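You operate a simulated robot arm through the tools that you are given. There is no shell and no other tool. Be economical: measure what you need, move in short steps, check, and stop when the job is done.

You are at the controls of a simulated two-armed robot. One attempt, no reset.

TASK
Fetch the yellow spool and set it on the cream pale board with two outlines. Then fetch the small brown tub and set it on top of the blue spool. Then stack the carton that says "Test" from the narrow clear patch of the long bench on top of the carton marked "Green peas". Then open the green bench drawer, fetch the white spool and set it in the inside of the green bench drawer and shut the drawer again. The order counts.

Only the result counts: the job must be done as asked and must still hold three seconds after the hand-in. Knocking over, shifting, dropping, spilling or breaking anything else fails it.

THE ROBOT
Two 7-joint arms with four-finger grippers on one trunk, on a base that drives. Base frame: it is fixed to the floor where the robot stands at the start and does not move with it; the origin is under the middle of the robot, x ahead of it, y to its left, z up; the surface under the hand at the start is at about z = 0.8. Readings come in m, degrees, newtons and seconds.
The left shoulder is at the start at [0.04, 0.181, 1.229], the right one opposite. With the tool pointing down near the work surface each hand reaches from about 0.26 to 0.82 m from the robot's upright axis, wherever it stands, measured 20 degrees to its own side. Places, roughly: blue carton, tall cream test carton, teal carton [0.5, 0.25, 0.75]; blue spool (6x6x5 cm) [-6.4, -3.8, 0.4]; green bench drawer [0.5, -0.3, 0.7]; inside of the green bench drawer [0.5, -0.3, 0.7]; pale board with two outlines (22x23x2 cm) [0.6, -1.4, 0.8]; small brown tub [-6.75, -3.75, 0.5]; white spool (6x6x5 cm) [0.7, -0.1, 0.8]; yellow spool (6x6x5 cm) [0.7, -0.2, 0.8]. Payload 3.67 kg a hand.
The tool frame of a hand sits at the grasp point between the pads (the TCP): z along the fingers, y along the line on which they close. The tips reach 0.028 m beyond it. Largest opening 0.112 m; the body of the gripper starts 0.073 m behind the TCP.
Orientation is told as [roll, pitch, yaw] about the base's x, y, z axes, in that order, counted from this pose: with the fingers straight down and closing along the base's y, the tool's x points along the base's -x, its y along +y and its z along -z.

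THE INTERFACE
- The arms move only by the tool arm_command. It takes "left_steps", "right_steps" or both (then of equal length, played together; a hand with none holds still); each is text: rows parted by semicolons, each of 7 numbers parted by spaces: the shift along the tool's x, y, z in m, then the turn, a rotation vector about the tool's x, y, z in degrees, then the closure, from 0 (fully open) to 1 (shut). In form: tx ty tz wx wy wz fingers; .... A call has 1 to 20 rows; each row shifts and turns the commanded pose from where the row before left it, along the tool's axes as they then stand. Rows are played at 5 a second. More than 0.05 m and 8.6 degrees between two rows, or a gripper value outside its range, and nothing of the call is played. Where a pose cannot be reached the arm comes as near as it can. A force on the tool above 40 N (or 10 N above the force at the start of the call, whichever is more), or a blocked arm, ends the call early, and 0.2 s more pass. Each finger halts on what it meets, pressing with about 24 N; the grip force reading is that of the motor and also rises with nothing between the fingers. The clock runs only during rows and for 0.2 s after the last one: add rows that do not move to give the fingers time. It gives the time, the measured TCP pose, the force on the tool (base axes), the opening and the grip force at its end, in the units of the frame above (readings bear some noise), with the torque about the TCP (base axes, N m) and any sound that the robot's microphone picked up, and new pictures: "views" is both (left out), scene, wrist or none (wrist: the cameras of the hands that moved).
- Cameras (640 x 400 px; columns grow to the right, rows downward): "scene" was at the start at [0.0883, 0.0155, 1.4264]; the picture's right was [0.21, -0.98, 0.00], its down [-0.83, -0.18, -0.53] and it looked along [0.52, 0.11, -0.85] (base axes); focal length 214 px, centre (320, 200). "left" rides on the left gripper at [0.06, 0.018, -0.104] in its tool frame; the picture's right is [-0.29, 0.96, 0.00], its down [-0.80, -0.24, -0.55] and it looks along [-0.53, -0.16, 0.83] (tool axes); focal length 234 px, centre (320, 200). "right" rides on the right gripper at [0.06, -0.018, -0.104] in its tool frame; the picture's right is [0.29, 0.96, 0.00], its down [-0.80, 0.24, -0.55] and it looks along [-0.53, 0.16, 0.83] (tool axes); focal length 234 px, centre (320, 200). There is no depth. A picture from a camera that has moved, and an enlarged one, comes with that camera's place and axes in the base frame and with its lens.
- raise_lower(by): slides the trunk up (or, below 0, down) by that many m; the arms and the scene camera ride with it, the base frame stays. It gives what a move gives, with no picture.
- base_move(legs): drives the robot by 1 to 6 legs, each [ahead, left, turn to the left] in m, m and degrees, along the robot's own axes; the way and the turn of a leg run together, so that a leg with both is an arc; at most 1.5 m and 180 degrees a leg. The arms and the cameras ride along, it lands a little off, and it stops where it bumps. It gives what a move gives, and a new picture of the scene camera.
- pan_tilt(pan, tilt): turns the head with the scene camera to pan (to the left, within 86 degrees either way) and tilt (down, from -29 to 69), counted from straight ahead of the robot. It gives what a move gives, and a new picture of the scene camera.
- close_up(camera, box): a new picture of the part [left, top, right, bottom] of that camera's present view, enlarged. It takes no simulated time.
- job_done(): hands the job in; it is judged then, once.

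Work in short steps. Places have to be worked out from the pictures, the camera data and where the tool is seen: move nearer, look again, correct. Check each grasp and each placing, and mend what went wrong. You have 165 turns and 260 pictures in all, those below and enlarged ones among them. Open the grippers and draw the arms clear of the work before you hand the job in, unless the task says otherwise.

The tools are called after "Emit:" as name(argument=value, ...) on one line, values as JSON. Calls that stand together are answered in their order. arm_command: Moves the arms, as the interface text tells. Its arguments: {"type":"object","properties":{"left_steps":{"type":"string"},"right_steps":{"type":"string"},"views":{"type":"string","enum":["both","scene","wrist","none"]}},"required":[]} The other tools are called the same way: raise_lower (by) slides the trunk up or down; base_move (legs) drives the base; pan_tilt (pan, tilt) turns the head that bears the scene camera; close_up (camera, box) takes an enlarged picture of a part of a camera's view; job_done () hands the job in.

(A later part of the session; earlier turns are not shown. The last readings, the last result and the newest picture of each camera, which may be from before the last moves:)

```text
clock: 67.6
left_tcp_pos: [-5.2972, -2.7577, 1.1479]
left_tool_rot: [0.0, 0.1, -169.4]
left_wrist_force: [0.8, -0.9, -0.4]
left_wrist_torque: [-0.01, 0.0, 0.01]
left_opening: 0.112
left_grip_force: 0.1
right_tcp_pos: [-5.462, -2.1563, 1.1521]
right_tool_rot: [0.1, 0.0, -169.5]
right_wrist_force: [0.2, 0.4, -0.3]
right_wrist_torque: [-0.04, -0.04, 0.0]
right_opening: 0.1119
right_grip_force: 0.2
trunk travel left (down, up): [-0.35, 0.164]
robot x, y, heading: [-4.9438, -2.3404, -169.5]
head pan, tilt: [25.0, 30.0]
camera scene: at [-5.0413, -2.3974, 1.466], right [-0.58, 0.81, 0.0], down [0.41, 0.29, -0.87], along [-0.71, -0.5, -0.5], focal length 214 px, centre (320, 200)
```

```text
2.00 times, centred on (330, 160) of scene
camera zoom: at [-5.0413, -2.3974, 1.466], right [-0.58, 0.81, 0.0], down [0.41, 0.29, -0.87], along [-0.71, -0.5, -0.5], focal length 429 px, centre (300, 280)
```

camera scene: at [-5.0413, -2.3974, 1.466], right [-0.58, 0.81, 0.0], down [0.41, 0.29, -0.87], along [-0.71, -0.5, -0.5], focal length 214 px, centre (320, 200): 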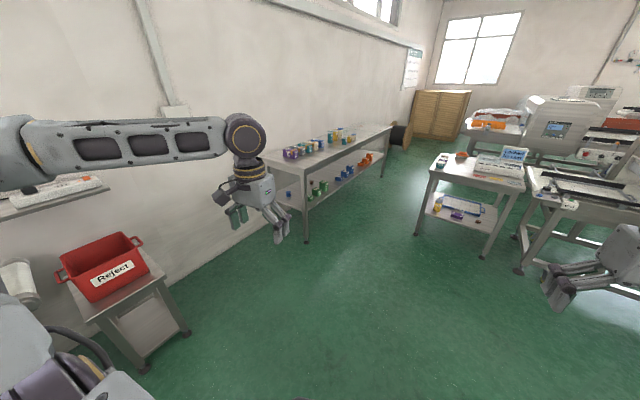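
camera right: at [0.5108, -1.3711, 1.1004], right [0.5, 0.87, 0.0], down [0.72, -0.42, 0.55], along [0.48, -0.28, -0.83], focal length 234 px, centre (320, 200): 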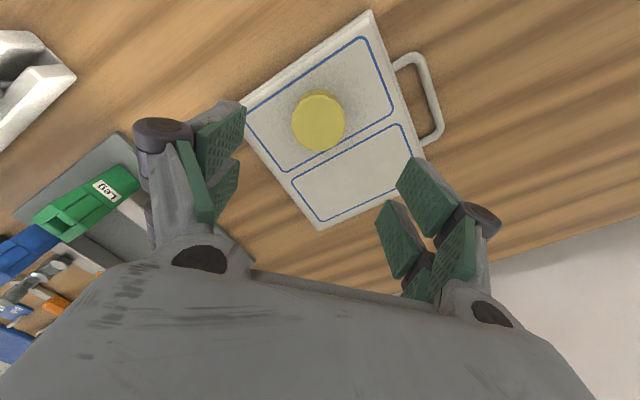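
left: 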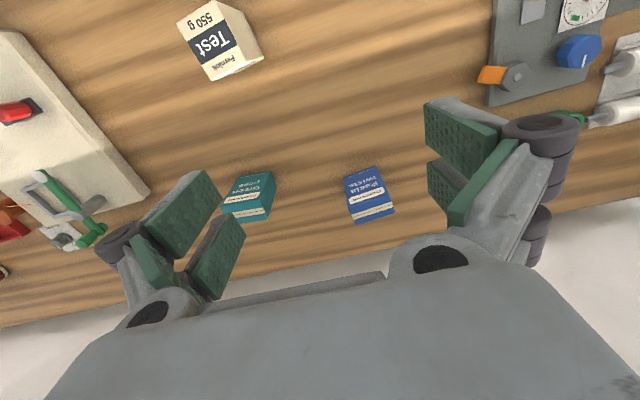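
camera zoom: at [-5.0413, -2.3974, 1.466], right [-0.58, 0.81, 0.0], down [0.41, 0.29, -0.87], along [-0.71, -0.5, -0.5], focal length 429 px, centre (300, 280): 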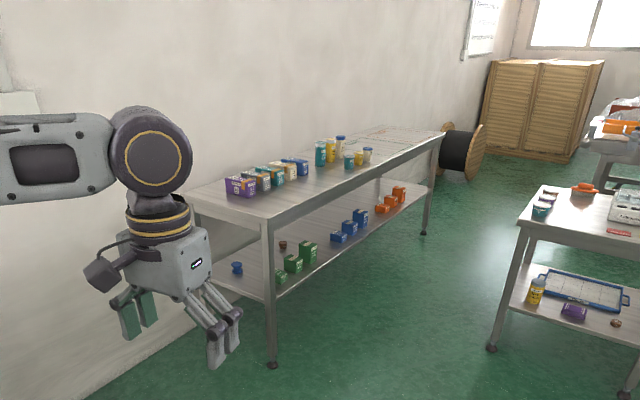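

Blue spool and brown tub are on the lower shelf at [-6.40,-3.74] and [-6.74,-3.72]. I drive to stand in front of the bench facing it (-y).

Emit:
base_move(legs=[[1.45, 0.08, 0], [0, 0, 79.5]])

Emit:
pan_tilt(pan=0, tilt=45)

```text
clock: 78.8
left_tcp_pos: [-5.9744, -3.112, 1.1475]
left_tool_rot: [0.0, 0.0, -86.2]
left_wrist_force: [-0.3, 0.1, 0.4]
left_wrist_torque: [0.02, 0.0, -0.04]
left_opening: 0.1118
left_grip_force: 0.1
right_tcp_pos: [-6.5921, -3.2055, 1.1505]
right_tool_rot: [0.0, 0.0, -86.1]
right_wrist_force: [-0.3, -0.3, -0.5]
right_wrist_torque: [0.01, -0.04, 0.02]
right_opening: 0.1122
right_grip_force: 0.0
trunk travel left (down, up): [-0.35, 0.164]
robot x, y, heading: [-6.3445, -2.719, -86.0]
head pan, tilt: [25.0, 30.0]
camera scene: at [-6.3006, -2.8167, 1.4659], right [-0.88, -0.48, 0.0], down [-0.24, 0.44, -0.87], along [0.42, -0.76, -0.5], focal length 214 px, centre (320, 200)
```

scene: 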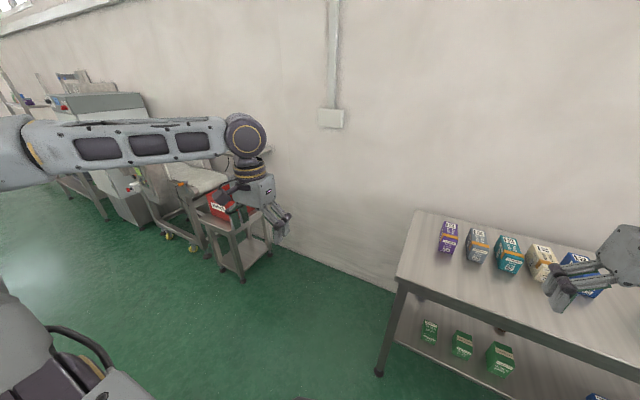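

```text
clock: 79.7
left_tcp_pos: [-5.9743, -3.1107, 1.1465]
left_tool_rot: [-0.1, 0.0, -86.3]
left_wrist_force: [-0.6, -1.3, -0.4]
left_wrist_torque: [0.02, -0.04, -0.02]
left_opening: 0.112
left_grip_force: 0.0
right_tcp_pos: [-6.5913, -3.2058, 1.1515]
right_tool_rot: [0.0, 0.0, -86.2]
right_wrist_force: [0.4, 0.1, 0.3]
right_wrist_torque: [0.0, -0.01, 0.01]
right_opening: 0.1118
right_grip_force: 0.0
trunk travel left (down, up): [-0.35, 0.164]
robot x, y, heading: [-6.3455, -2.7196, -86.3]
head pan, tilt: [0.0, 45.0]
camera scene: at [-6.3387, -2.8186, 1.4434], right [-1.0, -0.07, 0.0], down [-0.05, 0.71, -0.71], along [0.05, -0.71, -0.71], focal length 214 px, centre (320, 200)
```

scene: 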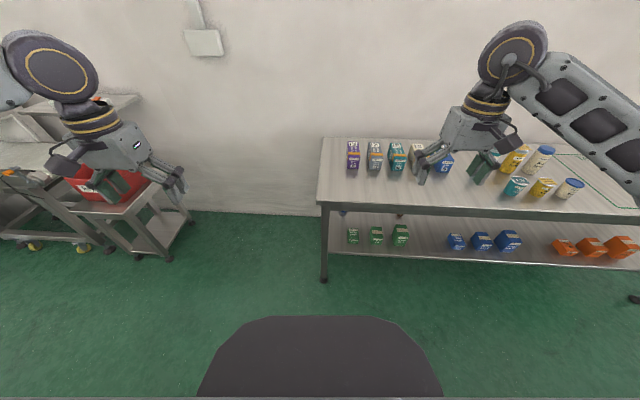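

I lower the trunk fully, and look at the shelf.

Emit:
raise_lower(by=-0.35)

Emit:
pan_tilt(pan=-5, tilt=32)

Emit:
close_up(camera="scene", box=[250, 120, 490, 280])

```text
clock: 83.2
left_tcp_pos: [-5.974, -3.112, 0.799]
left_tool_rot: [0.0, 0.1, -86.2]
left_wrist_force: [0.2, 0.2, 0.3]
left_wrist_torque: [-0.01, 0.02, -0.01]
left_opening: 0.1118
left_grip_force: 0.0
right_tcp_pos: [-6.5905, -3.2058, 0.803]
right_tool_rot: [0.0, 0.1, -86.1]
right_wrist_force: [0.0, -0.8, 0.1]
right_wrist_torque: [0.03, 0.02, 0.02]
right_opening: 0.1122
right_grip_force: 0.0
trunk travel left (down, up): [0.0, 0.514]
robot x, y, heading: [-6.3468, -2.718, -86.3]
head pan, tilt: [0.0, 45.0]
```

```text
clock: 83.9
left_tcp_pos: [-5.9743, -3.1126, 0.7987]
left_tool_rot: [0.0, 0.0, -86.1]
left_wrist_force: [0.2, -0.3, -0.5]
left_wrist_torque: [0.0, -0.01, -0.01]
left_opening: 0.112
left_grip_force: 0.1
right_tcp_pos: [-6.5916, -3.2058, 0.8031]
right_tool_rot: [0.0, -0.1, -86.2]
right_wrist_force: [-0.3, -0.5, -0.1]
right_wrist_torque: [0.0, 0.02, 0.02]
right_opening: 0.1119
right_grip_force: 0.0
trunk travel left (down, up): [0.0, 0.514]
robot x, y, heading: [-6.3478, -2.7164, -86.3]
head pan, tilt: [-5.0, 32.0]
camera scene: at [-6.346, -2.8269, 1.1145], right [-1.0, 0.02, 0.0], down [0.01, 0.53, -0.85], along [-0.02, -0.85, -0.53], focal length 214 px, centre (320, 200)
```

scene: 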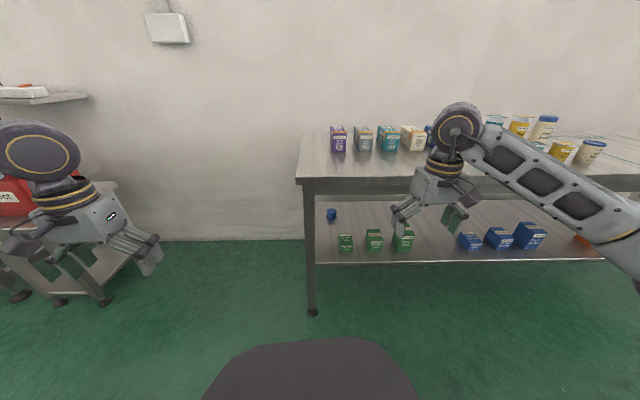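

```text
2.50 times, centred on (370, 200) of scene
camera zoom: at [-6.346, -2.8269, 1.1145], right [-1.0, 0.02, 0.0], down [0.01, 0.53, -0.85], along [-0.02, -0.85, -0.53], focal length 536 px, centre (195, 200)
```

zoom: 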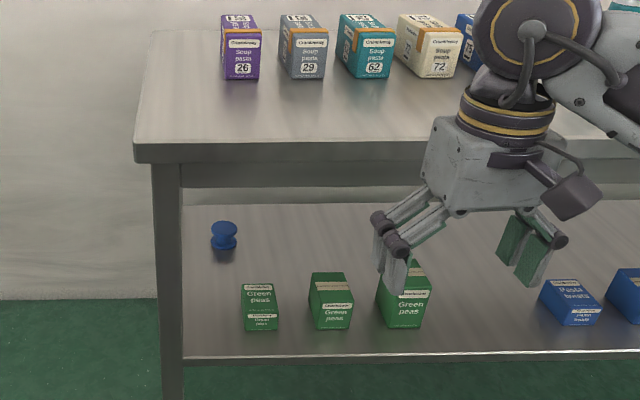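

The tub is hidden behind my hand; I move the right hand aside toward +x to see it.

Emit:
arm_command(right_steps="0 .05 0 0 0 0 0;0 .05 0 0 0 0 0;0 .05 0 0 0 0 0;0 .05 0 0 0 0 0;0 0 0 0 0 0 0", views="wrist")

Emit:
close_up(camera="scene", box=[290, 160, 450, 280])

```text
clock: 85.1
left_tcp_pos: [-5.9742, -3.1108, 0.7992]
left_tool_rot: [-0.1, 0.1, -86.2]
left_wrist_force: [0.4, 0.2, -0.3]
left_wrist_torque: [0.04, -0.04, -0.01]
left_opening: 0.1121
left_grip_force: 0.1
right_tcp_pos: [-6.3885, -3.194, 0.804]
right_tool_rot: [0.0, 0.0, -86.3]
right_wrist_force: [-0.1, -0.4, 0.0]
right_wrist_torque: [0.02, -0.02, -0.01]
right_opening: 0.1121
right_grip_force: 0.0
trunk travel left (down, up): [0.0, 0.514]
robot x, y, heading: [-6.3501, -2.7179, -86.0]
head pan, tilt: [-5.0, 32.0]
camera right: at [-6.4096, -3.1343, 0.908], right [0.94, 0.35, 0.0], down [0.29, -0.78, 0.55], along [0.19, -0.52, -0.83], focal length 234 px, centre (320, 200)
```

right: 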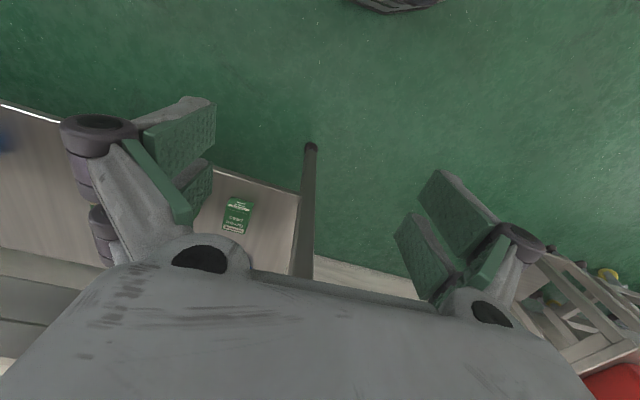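

```text
3.33 times, centred on (370, 220) of scene
camera zoom: at [-6.3464, -2.8269, 1.1145], right [-1.0, 0.02, 0.0], down [0.01, 0.53, -0.85], along [-0.02, -0.85, -0.53], focal length 715 px, centre (153, 133)
```

zoom: 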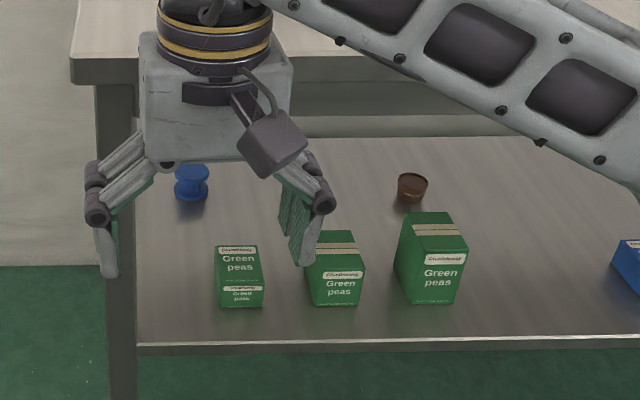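

Tub at ≈[-6.79,-3.75] (5 cm wide), spool at [-6.43,-3.77]; green cartons stand before them. Plan: enter along the clear corridor x≈-6.88 with the right hand pitched 45° down. First a look at the trolley on my right.

Emit:
pan_tilt(pan=-70, tilt=40)

```text
clock: 86.5
left_tcp_pos: [-5.9749, -3.1115, 0.7995]
left_tool_rot: [0.0, 0.0, -86.2]
left_wrist_force: [-0.5, -0.4, -0.2]
left_wrist_torque: [0.03, 0.0, 0.0]
left_opening: 0.112
left_grip_force: 0.1
right_tcp_pos: [-6.388, -3.1928, 0.8049]
right_tool_rot: [0.0, 0.1, -86.2]
right_wrist_force: [-0.6, 0.0, 0.3]
right_wrist_torque: [-0.02, 0.01, 0.01]
right_opening: 0.1118
right_grip_force: 0.0
trunk travel left (down, up): [0.0, 0.514]
robot x, y, heading: [-6.3465, -2.7184, -86.3]
head pan, tilt: [-70.0, 40.0]
camera scene: at [-6.4219, -2.7718, 1.1023], right [-0.4, 0.91, 0.0], down [0.59, 0.26, -0.77], along [-0.7, -0.31, -0.64], focal length 214 px, centre (320, 200)
```

scene: 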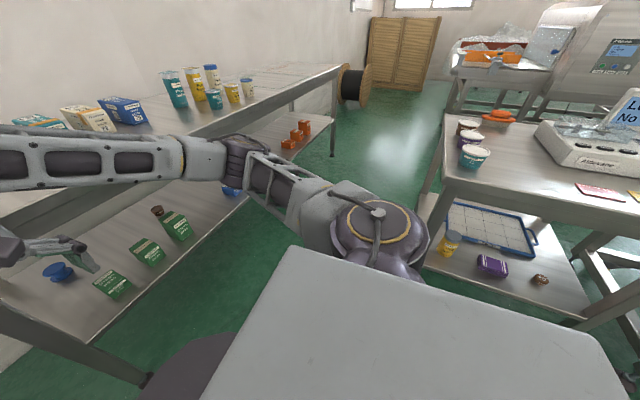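

The trolley's edge is at about x=-6.93, y>-2.68, so I stay left of it. I preset the right hand low and pitched 45° in front of the shelf, watching clearance.

Emit:
arm_command(right_steps="-.0275 -.0375 0 0 0 0 0;-.0275 -.0375 0 0 0 0 0;-.0275 -.0375 0 0 0 0 0.24;-.0275 -.0375 0 0 0 0 0.24;0 0 .042 0 0 -7 .24;0 0 .042 0 0 -7 .24;0 0 .042 0 0 -7 .24;0 0 .042 0 0 0 .24;0 0 .042 0 0 0 .24;0 0 .042 0 0 0 .24;0 0 0 0 0 0 .24", views="wrist")

Emit:
pan_tilt(pan=-35, tilt=50)

```text
clock: 88.9
left_tcp_pos: [-5.9734, -3.1119, 0.7985]
left_tool_rot: [0.0, 0.0, -86.2]
left_wrist_force: [-0.5, 0.4, -0.4]
left_wrist_torque: [0.0, -0.01, 0.03]
left_opening: 0.1119
left_grip_force: 0.1
right_tcp_pos: [-6.5315, -3.3137, 0.5494]
right_tool_rot: [0.0, 0.0, -65.1]
right_wrist_force: [0.3, -0.2, -0.3]
right_wrist_torque: [0.06, 0.02, 0.0]
right_opening: 0.0852
right_grip_force: 0.1
trunk travel left (down, up): [0.0, 0.514]
robot x, y, heading: [-6.348, -2.7175, -86.3]
head pan, tilt: [-70.0, 40.0]
camera right: at [-6.5736, -3.2657, 0.6529], right [0.75, 0.66, 0.0], down [0.55, -0.62, 0.55], along [0.37, -0.41, -0.83], focal length 234 px, centre (320, 200)
```

right: 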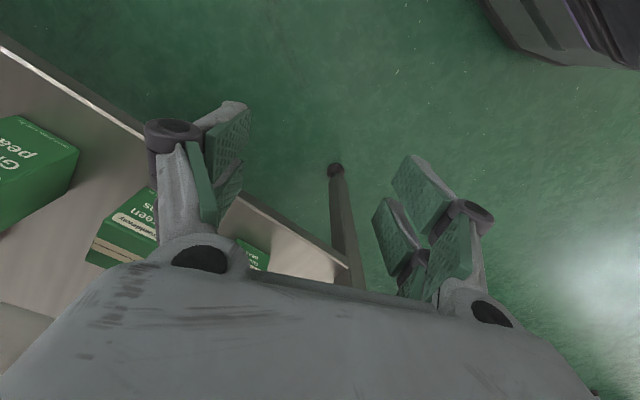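

```text
clock: 89.9
left_tcp_pos: [-5.9746, -3.1113, 0.7978]
left_tool_rot: [0.0, 0.0, -86.2]
left_wrist_force: [-0.5, 0.1, -0.5]
left_wrist_torque: [-0.01, -0.01, 0.01]
left_opening: 0.1124
left_grip_force: 0.1
right_tcp_pos: [-6.5323, -3.3125, 0.5484]
right_tool_rot: [-0.1, 0.0, -65.3]
right_wrist_force: [0.1, 0.2, -0.2]
right_wrist_torque: [0.01, 0.03, 0.01]
right_opening: 0.085
right_grip_force: 0.0
trunk travel left (down, up): [0.0, 0.514]
robot x, y, heading: [-6.3452, -2.7175, -86.2]
head pan, tilt: [-35.0, 50.0]
camera scene: at [-6.3841, -2.8032, 1.0882], right [-0.85, 0.52, 0.0], down [0.4, 0.65, -0.64], along [-0.33, -0.55, -0.77], focal length 214 px, centre (320, 200)
```

scene: 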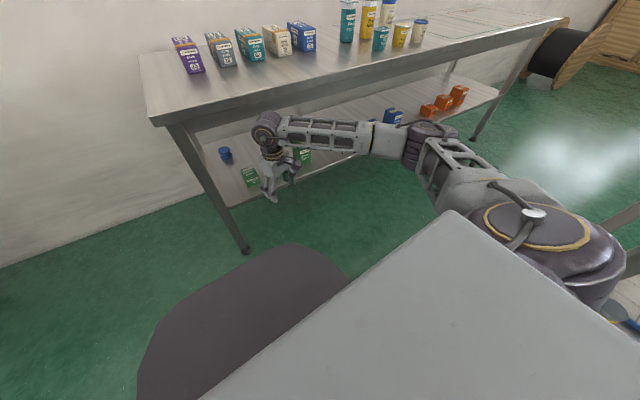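

Forearm lies roughly level; now tilt the hand 45° forward and lower to z≈0.47.

Emit:
arm_command(right_steps="0 0 0 0 -7.5 0 .24;0 0 0 0 -7.5 0 .24;0 0 0 0 -7.5 0 .24;0 0 0 0 -7.5 0 .24;0 0 0 0 -7.5 0 .24;0 0 0 0 -7.5 0 .24;.027 0 .027 0 0 0 .24;.027 0 .027 0 0 0 .24;0 0 0 0 0 0 .24")

```text
clock: 91.9
left_tcp_pos: [-5.974, -3.111, 0.7989]
left_tool_rot: [0.0, 0.0, -86.2]
left_wrist_force: [0.1, 0.8, -0.4]
left_wrist_torque: [-0.01, -0.01, 0.03]
left_opening: 0.1119
left_grip_force: 0.0
right_tcp_pos: [-6.5309, -3.3117, 0.474]
right_tool_rot: [0.0, -45.0, -65.1]
right_wrist_force: [0.5, -0.2, -0.2]
right_wrist_torque: [-0.01, 0.02, 0.04]
right_opening: 0.0851
right_grip_force: 0.1
trunk travel left (down, up): [0.0, 0.514]
robot x, y, heading: [-6.3485, -2.7197, -86.1]
head pan, tilt: [-35.0, 50.0]
camera scene: at [-6.384, -2.8032, 1.0882], right [-0.86, 0.52, 0.0], down [0.4, 0.66, -0.64], along [-0.33, -0.55, -0.77], focal length 214 px, centre (320, 200)
camera right: at [-6.5963, -3.2131, 0.5055], right [0.78, 0.59, -0.2], down [0.29, -0.06, 0.96], along [0.55, -0.81, -0.21], focal length 234 px, centre (320, 200)
```

scene: 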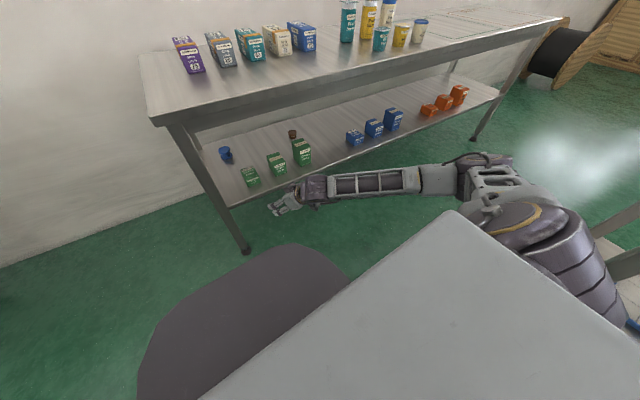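
right: 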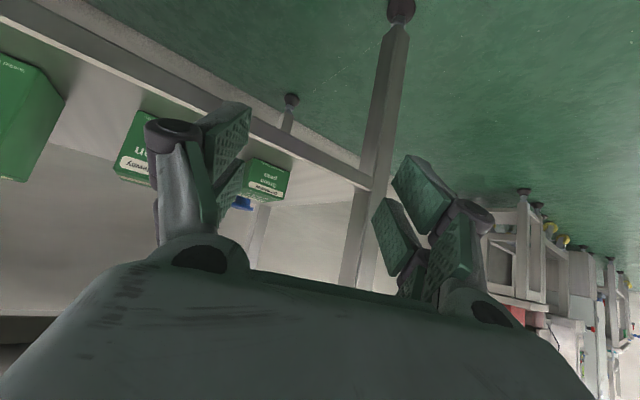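

Everything is low and compact. I drive a bit forward, then sideways right to line up with the corridor.

Emit:
base_move(legs=[[0.05, 0, 0], [0, -0.354, 0]])

```text
clock: 94.8
left_tcp_pos: [-6.3234, -3.184, 0.7992]
left_tool_rot: [0.0, -0.1, -85.9]
left_wrist_force: [-0.2, 0.6, 0.0]
left_wrist_torque: [0.03, -0.03, 0.0]
left_opening: 0.1118
left_grip_force: 0.1
right_tcp_pos: [-6.8805, -3.3852, 0.4752]
right_tool_rot: [0.1, -45.0, -65.0]
right_wrist_force: [0.7, 0.6, 0.3]
right_wrist_torque: [0.0, -0.02, 0.0]
right_opening: 0.0854
right_grip_force: 0.0
trunk travel left (down, up): [0.0, 0.514]
robot x, y, heading: [-6.6975, -2.7907, -85.7]
head pan, tilt: [-35.0, 50.0]
camera scene: at [-6.7361, -2.8771, 1.0881], right [-0.86, 0.51, 0.0], down [0.39, 0.66, -0.64], along [-0.33, -0.55, -0.77], focal length 214 px, centre (320, 200)
```

scene: 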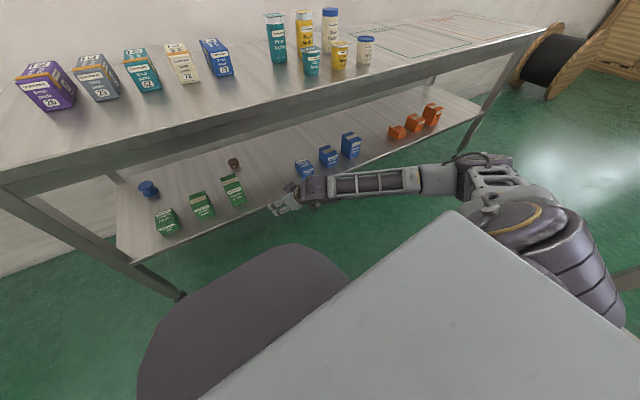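

Corridor is between the third green carton (right edge ≈-6.77) and first blue one (≈-7.02); my hand is at -6.88. Drive forward 0.16.

Emit:
base_move(legs=[[0.16, 0, 0]])

Emit:
close_up(camera="right", box=[0, 0, 640, 400])

Emit:
close_up(camera="scene", box=[160, 100, 400, 250])

```text
clock: 96.2
left_tcp_pos: [-6.3113, -3.3493, 0.7978]
left_tool_rot: [0.0, 0.2, -85.8]
left_wrist_force: [0.0, -0.1, -0.5]
left_wrist_torque: [0.03, -0.02, 0.01]
left_opening: 0.1119
left_grip_force: 0.1
right_tcp_pos: [-6.8666, -3.5527, 0.4746]
right_tool_rot: [0.0, -45.0, -64.9]
right_wrist_force: [-0.3, -0.4, -1.1]
right_wrist_torque: [0.02, -0.01, 0.01]
right_opening: 0.085
right_grip_force: 0.0
trunk travel left (down, up): [0.0, 0.514]
robot x, y, heading: [-6.6893, -2.957, -85.8]
head pan, tilt: [-35.0, 50.0]
camera scene: at [-6.7233, -3.0437, 1.088], right [-0.86, 0.51, 0.0], down [0.39, 0.66, -0.64], along [-0.33, -0.55, -0.77], focal length 214 px, centre (320, 200)
```

scene: 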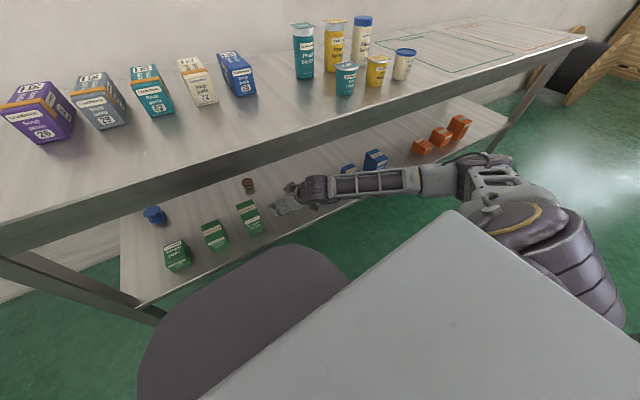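

```text
1.00 times, centred on (320, 200) of right (not enlarged: the box is as wide or as high as the picture)
camera zoom: at [-6.9329, -3.4543, 0.5052], right [0.78, 0.59, -0.2], down [0.29, -0.06, 0.96], along [0.55, -0.8, -0.21], focal length 234 px, centre (320, 200)
```

zoom: 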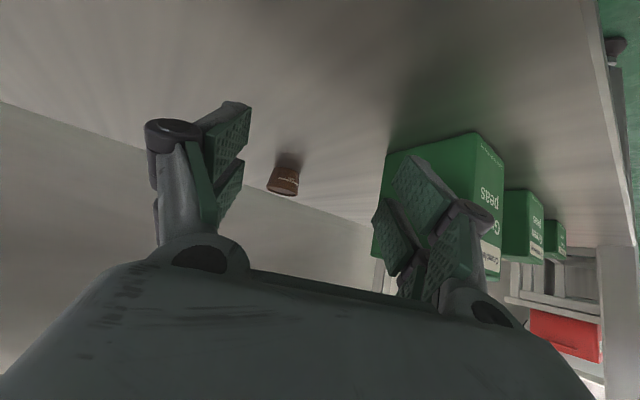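

```text
2.67 times, centred on (280, 175) of scene
camera zoom: at [-6.7233, -3.0437, 1.088], right [-0.86, 0.51, 0.0], down [0.39, 0.66, -0.64], along [-0.33, -0.55, -0.77], focal length 572 px, centre (427, 267)
```

zoom: 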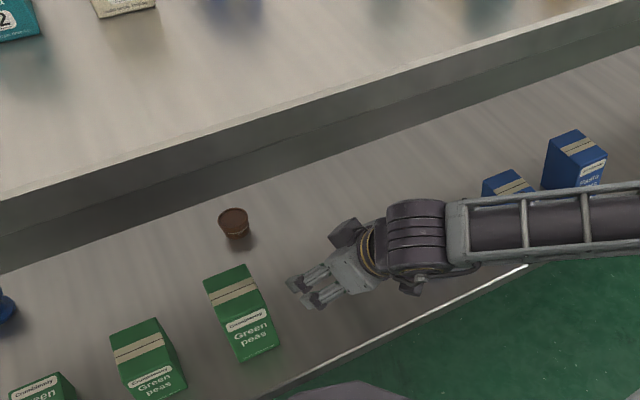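

By triangulation the shelf is at z≈0.375 and the tub at ≈[-6.785,-3.78]; carton's near face x≈-6.735. I advance 15 cm along the hand's heading and look again.

Emit:
arm_command(right_steps="-.0265 -.0065 .0265 0 0 0 .24;-.0265 -.0065 .0265 0 0 0 .24;-.0265 -.0065 .0265 0 0 0 .24;-.0265 -.0065 .0265 0 0 0 .24;0 0 0 0 0 0 .24")

Emit:
close_up(camera="scene", box=[160, 100, 400, 250])

```text
clock: 97.4
left_tcp_pos: [-6.3123, -3.3496, 0.7988]
left_tool_rot: [0.0, 0.1, -85.8]
left_wrist_force: [-0.2, 0.4, -0.6]
left_wrist_torque: [0.05, 0.03, 0.0]
left_opening: 0.1121
left_grip_force: 0.0
right_tcp_pos: [-6.8264, -3.7006, 0.4721]
right_tool_rot: [0.0, -45.0, -65.1]
right_wrist_force: [-0.2, 0.0, 0.3]
right_wrist_torque: [0.02, -0.02, -0.03]
right_opening: 0.085
right_grip_force: 0.0
trunk travel left (down, up): [0.0, 0.514]
robot x, y, heading: [-6.685, -2.9581, -86.1]
head pan, tilt: [-35.0, 50.0]
camera scene: at [-6.7235, -3.0426, 1.0881], right [-0.86, 0.51, 0.0], down [0.39, 0.66, -0.64], along [-0.33, -0.55, -0.77], focal length 214 px, centre (320, 200)
camera right: at [-6.8921, -3.6028, 0.5035], right [0.78, 0.59, -0.2], down [0.29, -0.05, 0.96], along [0.55, -0.8, -0.21], focal length 234 px, centre (320, 200)
```

scene: 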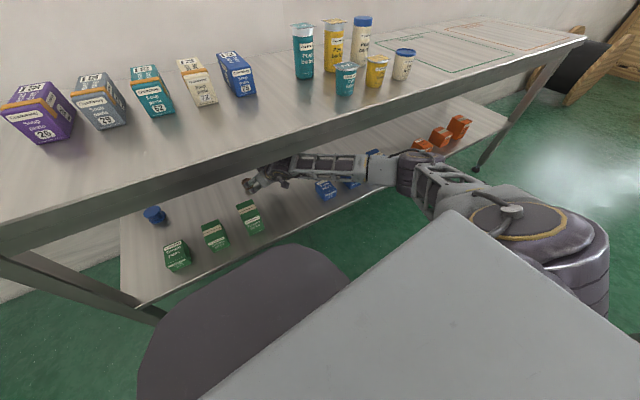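
right: 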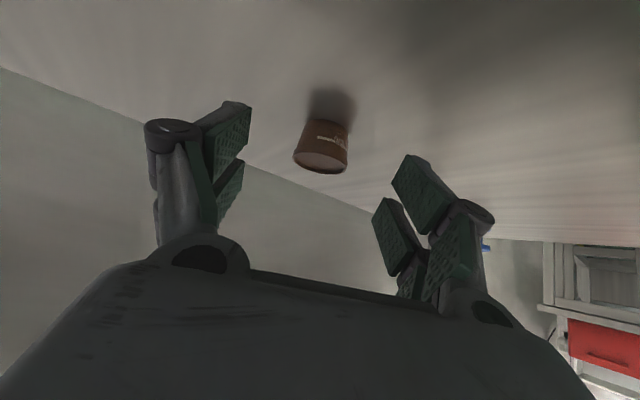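

```text
2.67 times, centred on (280, 175) of scene
camera zoom: at [-6.7235, -3.0426, 1.0881], right [-0.86, 0.51, 0.0], down [0.39, 0.66, -0.64], along [-0.33, -0.55, -0.77], focal length 572 px, centre (427, 267)
```

zoom: 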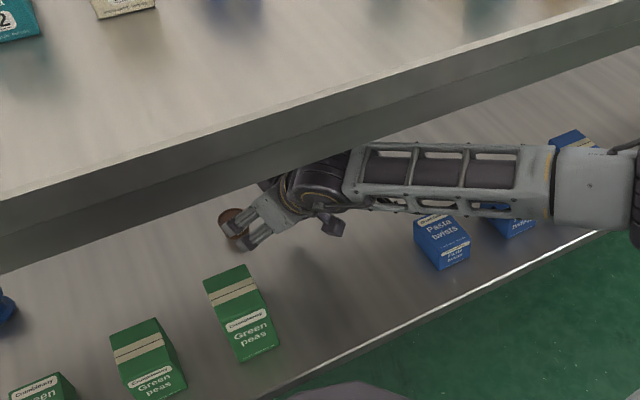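

Tub now fixed at [-6.773,-3.787], base 0.375, rim 0.415. I move on to straddle it.

Emit:
arm_command(right_steps="-.027 .0117 .027 0 0 0 .24;0 0 .03 0 0 0 .24;0 0 .03 0 0 0 .24;0 0 .02 0 0 0 .24;0 0 0 0 0 0 .24", views="wrist")

```text
clock: 98.6
left_tcp_pos: [-6.3125, -3.3466, 0.7997]
left_tool_rot: [-0.1, -0.2, -86.1]
left_wrist_force: [0.2, -1.4, 0.5]
left_wrist_torque: [0.03, 0.01, -0.01]
left_opening: 0.1121
left_grip_force: 0.0
right_tcp_pos: [-6.7756, -3.7865, 0.4334]
right_tool_rot: [0.2, -46.4, -65.1]
right_wrist_force: [-6.0, 10.7, 35.1]
right_wrist_torque: [0.17, 0.26, -0.05]
right_opening: 0.056
right_grip_force: 15.9
trunk travel left (down, up): [0.0, 0.514]
robot x, y, heading: [-6.6856, -2.9562, -85.8]
head pan, tilt: [-35.0, 50.0]
stopped in row 5 (right hand): the force on the tool passed its limit at 45 N (the readings are from after the stop); the commanded pose is now the measured one
camera right: at [-6.8409, -3.6879, 0.4621], right [0.78, 0.59, -0.21], down [0.28, -0.03, 0.96], along [0.56, -0.81, -0.19], focal length 234 px, centre (320, 200)
```

right: 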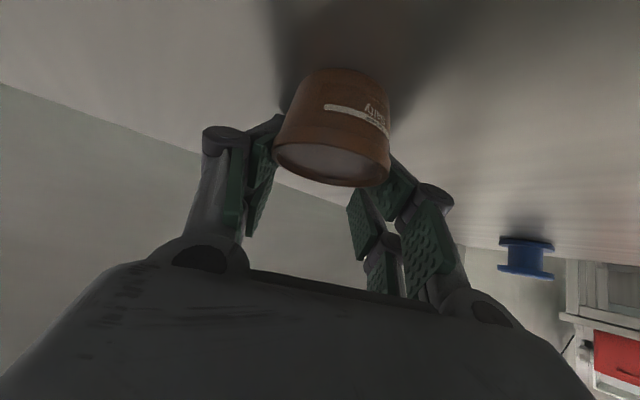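

The tips touched the shelf (so it's at z≈0.40) and the fingers read narrower than commanded. I inspect before moving.

Emit:
close_up(camera="right", box=[180, 40, 480, 290])

Emit:
close_up(camera="scene", box=[220, 150, 330, 220])

```text
1.60 times, centred on (330, 165) of right
camera zoom: at [-6.8409, -3.6879, 0.4621], right [0.78, 0.59, -0.21], down [0.28, -0.03, 0.96], along [0.56, -0.81, -0.19], focal length 375 px, centre (304, 256)
```

zoom: 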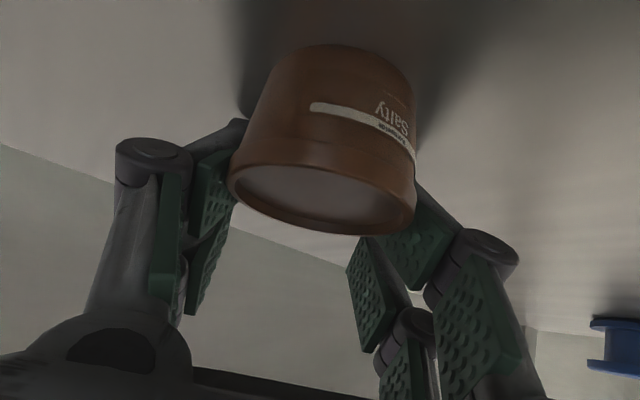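

```text
5.71 times, centred on (275, 185) of scene
camera zoom: at [-6.7238, -3.0395, 1.0885], right [-0.86, 0.51, 0.0], down [0.39, 0.66, -0.64], along [-0.33, -0.55, -0.76], focal length 1226 px, centre (577, 286)
```

zoom: 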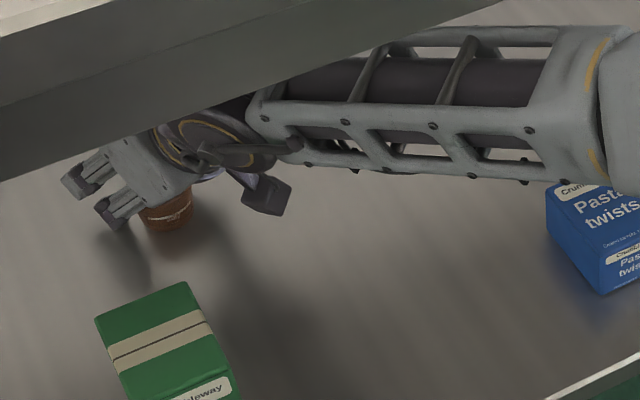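

The tub is just under/behind the finger line (at [-6.797,-3.753]). I back off along the tool axis, reopening, so as to be above the tub.

Emit:
arm_command(right_steps="0 0 -.01 0 0 0 .24;0 0 -.02 0 0 0 .24;0 -.005 -.03 0 0 0 .24;0 0 0 0 0 0 .24", views="wrist")

Emit:
close_up(camera="scene", box=[220, 150, 330, 220])

```text
clock: 99.6
left_tcp_pos: [-6.3116, -3.3487, 0.7986]
left_tool_rot: [0.0, 0.0, -85.9]
left_wrist_force: [0.2, 0.8, -1.2]
left_wrist_torque: [-0.04, 0.03, -0.02]
left_opening: 0.112
left_grip_force: 0.0
right_tcp_pos: [-6.7964, -3.7462, 0.4664]
right_tool_rot: [0.1, -45.6, -65.0]
right_wrist_force: [0.4, 0.4, 0.0]
right_wrist_torque: [-0.03, -0.01, 0.03]
right_opening: 0.0853
right_grip_force: 0.0
trunk travel left (down, up): [0.0, 0.514]
robot x, y, heading: [-6.6854, -2.958, -85.7]
head pan, tilt: [-35.0, 50.0]
camera right: at [-6.8627, -3.6487, 0.4964], right [0.78, 0.59, -0.2], down [0.29, -0.05, 0.96], along [0.55, -0.81, -0.2], focal length 234 px, centre (320, 200)
```

right: 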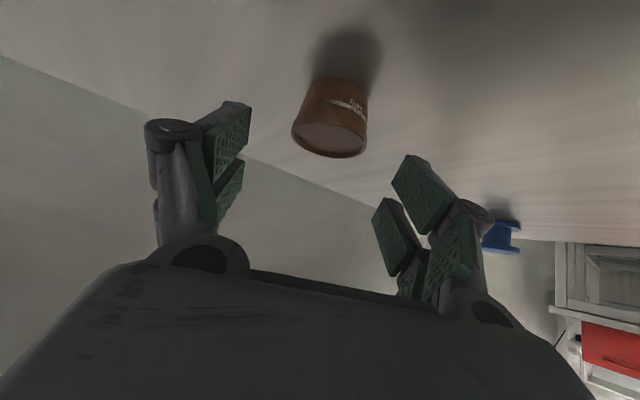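

```text
5.71 times, centred on (275, 185) of scene
camera zoom: at [-6.7235, -3.0424, 1.0881], right [-0.86, 0.51, 0.0], down [0.39, 0.66, -0.64], along [-0.33, -0.55, -0.77], focal length 1226 px, centre (577, 286)
```

zoom: 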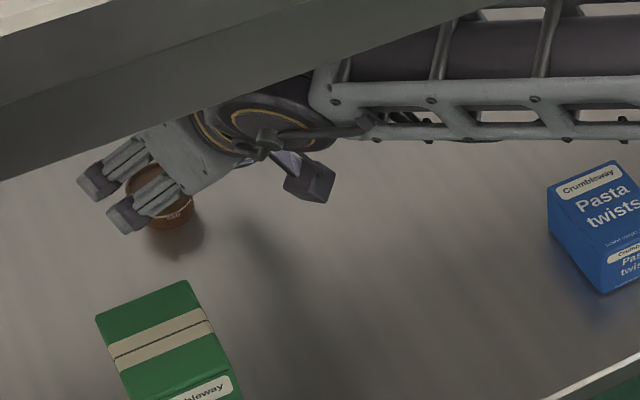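

Now nicely above the tub. I descend 3 cm vertically and close gently.

Emit:
arm_command(right_steps=".006 -.003 .013 0 0 0 .24;.012 0 .012 0 0 0 .24;0 0 0 0 0 0 .24;0 0 0 0 0 0 .4;0 0 0 0 0 0 .5;0 0 0 0 0 0 .6;0 0 0 0 0 0 .7;0 0 0 0 0 0 .7", views="wrist")

Emit:
close_up(camera="scene", box=[220, 150, 330, 220])

```text
clock: 101.4
left_tcp_pos: [-6.3111, -3.3495, 0.7991]
left_tool_rot: [0.0, 0.1, -86.0]
left_wrist_force: [0.2, 0.0, -0.6]
left_wrist_torque: [0.01, -0.02, 0.02]
left_opening: 0.1121
left_grip_force: 0.0
right_tcp_pos: [-6.7998, -3.754, 0.4375]
right_tool_rot: [0.1, -45.7, -65.0]
right_wrist_force: [0.6, -0.4, 1.0]
right_wrist_torque: [-0.02, -0.03, -0.02]
right_opening: 0.0457
right_grip_force: 23.5
trunk travel left (down, up): [0.0, 0.514]
robot x, y, heading: [-6.6867, -2.9604, -86.1]
head pan, tilt: [-35.0, 50.0]
camera right: at [-6.8645, -3.6546, 0.4663], right [0.78, 0.59, -0.21], down [0.28, -0.04, 0.96], along [0.55, -0.81, -0.2], focal length 234 px, centre (320, 200)
```

right: 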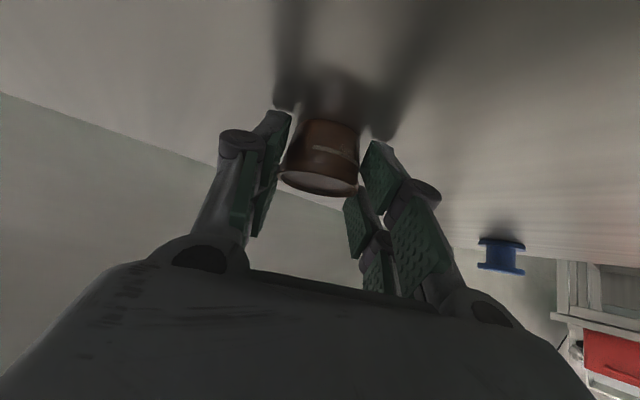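

```text
5.71 times, centred on (275, 185) of scene
camera zoom: at [-6.7236, -3.0423, 1.0881], right [-0.86, 0.51, 0.0], down [0.39, 0.66, -0.64], along [-0.33, -0.55, -0.77], focal length 1226 px, centre (577, 286)
```

zoom: 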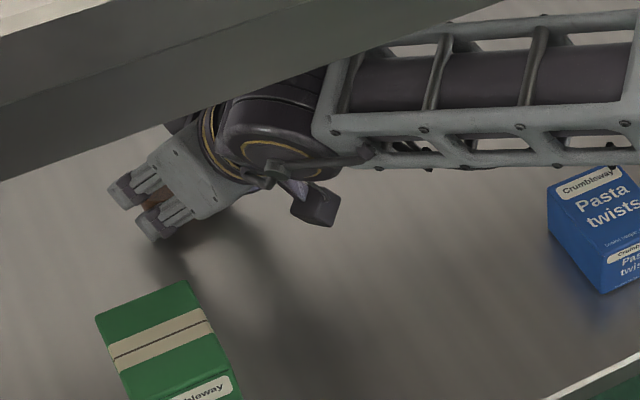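

Gripped (0.046). Lift 7 cm and check clearance above.

Emit:
arm_command(right_steps="-.01 0 -.01 0 0 0 .7;-.02 0 -.02 0 0 0 .7;-.02 0 -.02 0 0 0 .7;0 0 0 0 0 0 .7")

Emit:
close_up(camera="scene", box=[160, 90, 480, 290])

```text
clock: 102.4
left_tcp_pos: [-6.3109, -3.3502, 0.7989]
left_tool_rot: [0.0, 0.0, -85.8]
left_wrist_force: [-0.4, 0.2, 0.0]
left_wrist_torque: [0.0, -0.02, -0.01]
left_opening: 0.112
left_grip_force: 0.1
right_tcp_pos: [-6.7993, -3.7513, 0.5072]
right_tool_rot: [0.0, -45.5, -64.9]
right_wrist_force: [-0.4, 0.2, 0.8]
right_wrist_torque: [-0.01, 0.0, 0.01]
right_opening: 0.0454
right_grip_force: 24.2
trunk travel left (down, up): [0.0, 0.514]
robot x, y, heading: [-6.6875, -2.958, -85.9]
head pan, tilt: [-35.0, 50.0]
camera scene: at [-6.7237, -3.0425, 1.0881], right [-0.86, 0.51, 0.0], down [0.39, 0.66, -0.64], along [-0.33, -0.55, -0.77], focal length 214 px, centre (320, 200)
camera right: at [-6.8643, -3.6529, 0.5358], right [0.78, 0.59, -0.2], down [0.28, -0.04, 0.96], along [0.55, -0.81, -0.2], focal length 234 px, centre (320, 200)
```

scene: 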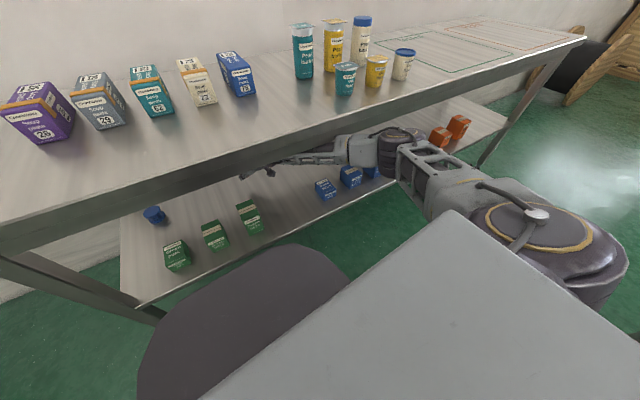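
right: 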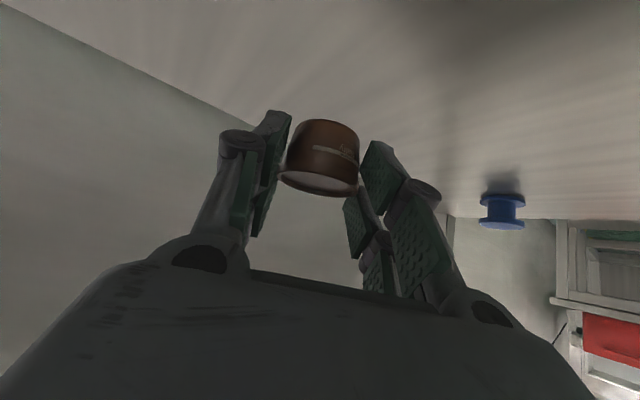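

```text
2.00 times, centred on (320, 190) of scene
camera zoom: at [-6.7237, -3.0425, 1.0881], right [-0.86, 0.51, 0.0], down [0.39, 0.66, -0.64], along [-0.33, -0.55, -0.77], focal length 429 px, centre (320, 220)
```

zoom: 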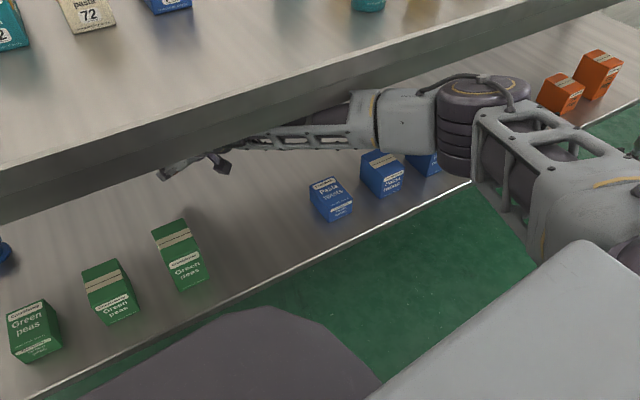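

Clear. The spool is at ≈[-6.45,-3.778]. I slide the robot 0.33 m to its left, tub carried at 2 cm above spool height.

Emit:
base_move(legs=[[0.02, 0.33, 0]])

Emit:
close_up(camera="right", box=[0, 0, 640, 400])

Emit:
close_up(camera="scene", box=[190, 120, 350, 260])

```text
clock: 104.6
left_tcp_pos: [-5.9918, -3.3497, 0.7984]
left_tool_rot: [0.0, 0.0, -86.2]
left_wrist_force: [-0.5, -0.4, 0.1]
left_wrist_torque: [-0.03, 0.01, -0.01]
left_opening: 0.112
left_grip_force: 0.1
right_tcp_pos: [-6.4816, -3.7491, 0.5063]
right_tool_rot: [0.0, -45.5, -65.2]
right_wrist_force: [0.0, 0.0, 0.4]
right_wrist_torque: [0.01, 0.01, -0.06]
right_opening: 0.0456
right_grip_force: 24.3
trunk travel left (down, up): [0.0, 0.514]
robot x, y, heading: [-6.3654, -2.9536, -86.1]
head pan, tilt: [-35.0, 50.0]
camera scene: at [-6.4024, -3.0405, 1.0881], right [-0.86, 0.52, 0.0], down [0.4, 0.66, -0.64], along [-0.33, -0.55, -0.77], focal length 214 px, centre (320, 200)
```

scene: 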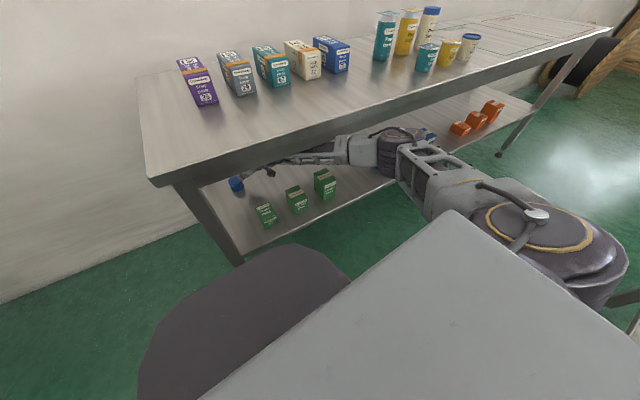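

```text
1.00 times, centred on (320, 200) of right (not enlarged: the box is as wide or as high as the picture)
camera zoom: at [-6.5466, -3.6503, 0.5357], right [0.79, 0.58, -0.21], down [0.28, -0.05, 0.96], along [0.55, -0.81, -0.2], focal length 234 px, centre (320, 200)
```

zoom: 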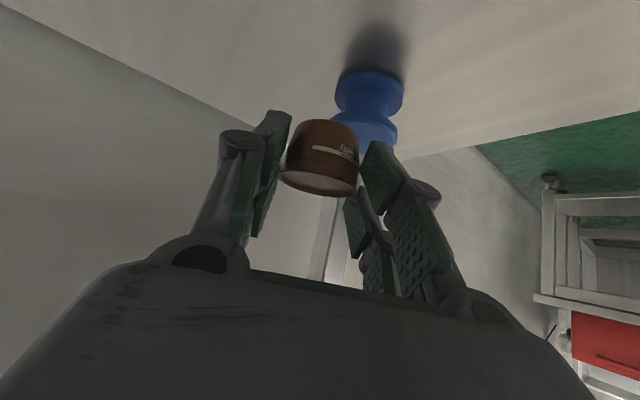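

```text
2.86 times, centred on (270, 190) of scene
camera zoom: at [-6.4024, -3.0405, 1.0881], right [-0.86, 0.52, 0.0], down [0.4, 0.66, -0.64], along [-0.33, -0.55, -0.77], focal length 613 px, centre (463, 229)
```

zoom: 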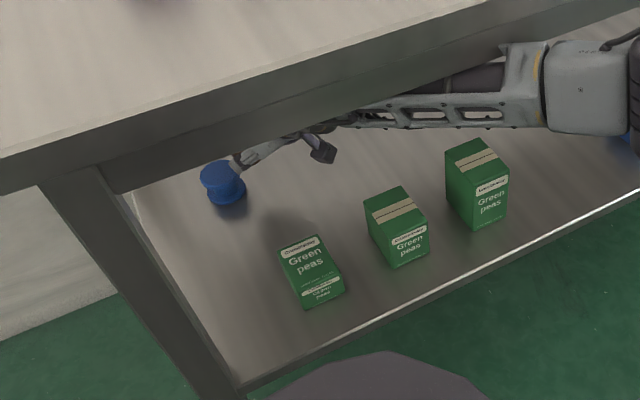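

Spool at [-6.441,-3.770]; shift the tub 3.7 cm ahead and 2.8 cm left to sit above it.

Emit:
arm_command(right_steps="-.0131 .014 .0131 0 0 0 .7;-.0131 .014 .0131 0 0 0 .7;0 0 0 0 0 0 .7", views="wrist")

Emit:
close_up(camera="scene", box=[200, 140, 300, 220])

```text
clock: 105.4
left_tcp_pos: [-5.9939, -3.3485, 0.7989]
left_tool_rot: [0.0, 0.0, -86.2]
left_wrist_force: [-0.5, 0.8, 0.5]
left_wrist_torque: [0.0, 0.0, -0.01]
left_opening: 0.1119
left_grip_force: 0.1
right_tcp_pos: [-6.4411, -3.7739, 0.5074]
right_tool_rot: [0.1, -45.7, -65.3]
right_wrist_force: [0.2, 0.2, 0.2]
right_wrist_torque: [0.04, 0.0, 0.03]
right_opening: 0.0453
right_grip_force: 24.2
trunk travel left (down, up): [0.0, 0.514]
robot x, y, heading: [-6.3645, -2.9571, -86.2]
head pan, tilt: [-35.0, 50.0]
camera right: at [-6.5065, -3.6754, 0.5373], right [0.79, 0.58, -0.21], down [0.28, -0.05, 0.96], along [0.55, -0.81, -0.2], focal length 234 px, centre (320, 200)
```

right: 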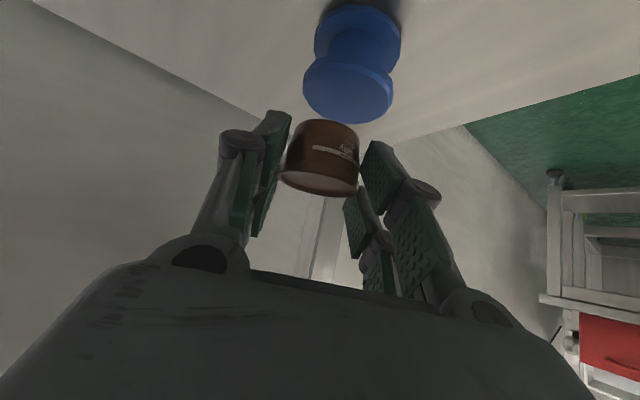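

```text
5.00 times, centred on (250, 180) of scene
camera zoom: at [-6.4033, -3.0405, 1.0881], right [-0.86, 0.52, 0.0], down [0.4, 0.66, -0.64], along [-0.33, -0.55, -0.77], focal length 1072 px, centre (670, 300)
```

zoom: 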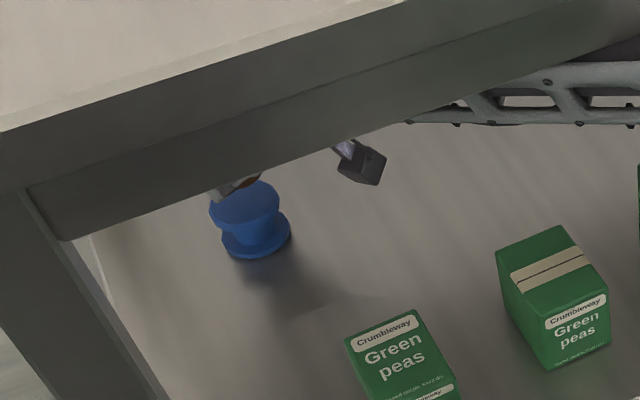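

The tub is ~1 cm to the right of the spool's axis; correct, then lower until contact (expected after ~2 cm).

Emit:
arm_command(right_steps=".0014 .009 -.0014 0 0 0 .7;.0053 0 .0053 0 0 0 .7;.0053 0 .0053 0 0 0 .7;0 0 0 0 0 0 .7", views="wrist")

```text
clock: 106.4
left_tcp_pos: [-5.9915, -3.3493, 0.8]
left_tool_rot: [0.0, 0.0, -86.2]
left_wrist_force: [0.0, 0.6, 0.1]
left_wrist_torque: [0.0, 0.0, 0.02]
left_opening: 0.1117
left_grip_force: 0.1
right_tcp_pos: [-6.4338, -3.7654, 0.4914]
right_tool_rot: [0.0, -45.6, -65.3]
right_wrist_force: [0.1, 0.4, 0.1]
right_wrist_torque: [-0.01, -0.01, 0.0]
right_opening: 0.0457
right_grip_force: 24.2
trunk travel left (down, up): [0.0, 0.514]
robot x, y, heading: [-6.3668, -2.9519, -86.2]
head pan, tilt: [-35.0, 50.0]
camera right: at [-6.4985, -3.6663, 0.5211], right [0.79, 0.58, -0.21], down [0.28, -0.05, 0.96], along [0.55, -0.81, -0.2], focal length 234 px, centre (320, 200)
```

right: 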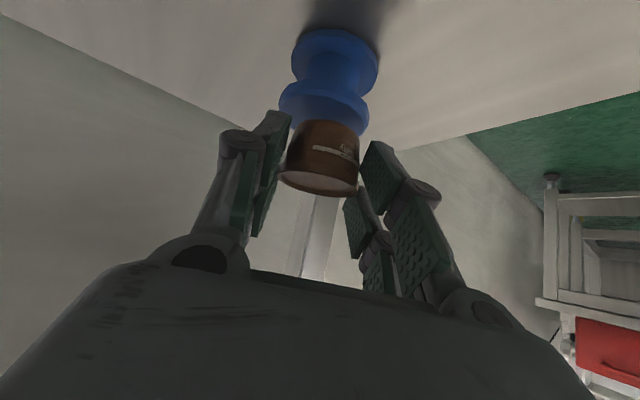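

Aligned well. Lower in 2 mm steps until contact.

Emit:
arm_command(right_steps="-.0007 0 .0035 0 0 0 .7;.0014 0 .0014 0 0 0 .7;.0014 0 .0014 0 0 0 .7;0 0 0 0 0 0 .7", views="none")

```text
clock: 107.4
left_tcp_pos: [-5.9935, -3.3486, 0.7975]
left_tool_rot: [-0.1, 0.1, -86.2]
left_wrist_force: [-0.2, -0.2, 0.2]
left_wrist_torque: [-0.01, 0.03, -0.03]
left_opening: 0.1121
left_grip_force: 0.0
right_tcp_pos: [-6.4321, -3.7674, 0.4863]
right_tool_rot: [0.1, -45.8, -65.3]
right_wrist_force: [0.4, 0.4, 0.3]
right_wrist_torque: [0.03, 0.0, 0.0]
right_opening: 0.0457
right_grip_force: 23.9
trunk travel left (down, up): [0.0, 0.514]
robot x, y, heading: [-6.3668, -2.9523, -86.0]
head pan, tilt: [-35.0, 50.0]
```

Emit:
arm_command(right_steps=".0011 0 .0011 0 0 0 .7;.0011 0 .0011 0 0 0 .7;.0007 0 .0007 0 0 0 .7;0 0 0 0 0 0 .7", views="wrist")

```text
clock: 108.4
left_tcp_pos: [-5.9928, -3.3491, 0.798]
left_tool_rot: [0.0, 0.0, -86.1]
left_wrist_force: [-0.2, 0.1, 0.3]
left_wrist_torque: [-0.03, -0.01, 0.0]
left_opening: 0.1119
left_grip_force: 0.2
right_tcp_pos: [-6.4312, -3.767, 0.4829]
right_tool_rot: [0.1, -45.6, -65.3]
right_wrist_force: [0.7, 0.4, -0.5]
right_wrist_torque: [0.01, 0.02, 0.03]
right_opening: 0.0454
right_grip_force: 23.8
trunk travel left (down, up): [0.0, 0.514]
robot x, y, heading: [-6.365, -2.9599, -86.3]
head pan, tilt: [-35.0, 50.0]
camera right: at [-6.4965, -3.6693, 0.5115], right [0.79, 0.58, -0.2], down [0.28, -0.05, 0.96], along [0.55, -0.81, -0.2], focal length 234 px, centre (320, 200)
```

right: 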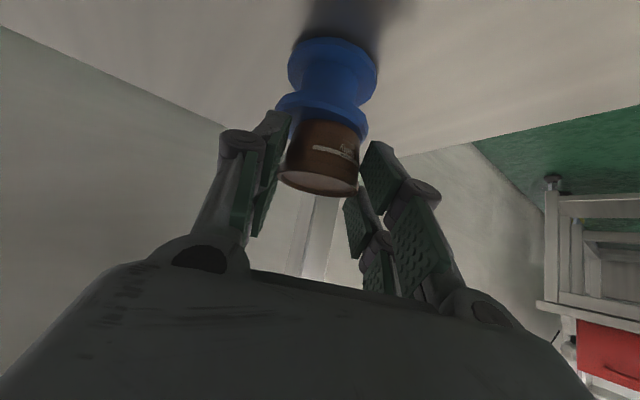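

Emit:
arm_command(right_steps=".0011 0 .0011 0 0 0 .7;.0011 0 .0011 0 0 0 .7;.0007 0 .0007 0 0 0 .7;0 0 0 0 0 0 .7", views="none")

```text
clock: 109.4
left_tcp_pos: [-5.9925, -3.3491, 0.7984]
left_tool_rot: [-0.1, -0.2, -86.2]
left_wrist_force: [0.5, 0.8, -1.0]
left_wrist_torque: [-0.02, 0.0, -0.01]
left_opening: 0.112
left_grip_force: 0.0
right_tcp_pos: [-6.4314, -3.7693, 0.4808]
right_tool_rot: [0.1, -45.8, -65.3]
right_wrist_force: [1.1, 0.2, 10.7]
right_wrist_torque: [-0.1, -0.05, -0.01]
right_opening: 0.0453
right_grip_force: 24.1
trunk travel left (down, up): [0.0, 0.514]
robot x, y, heading: [-6.3677, -2.9555, -86.2]
head pan, tilt: [-35.0, 50.0]
```

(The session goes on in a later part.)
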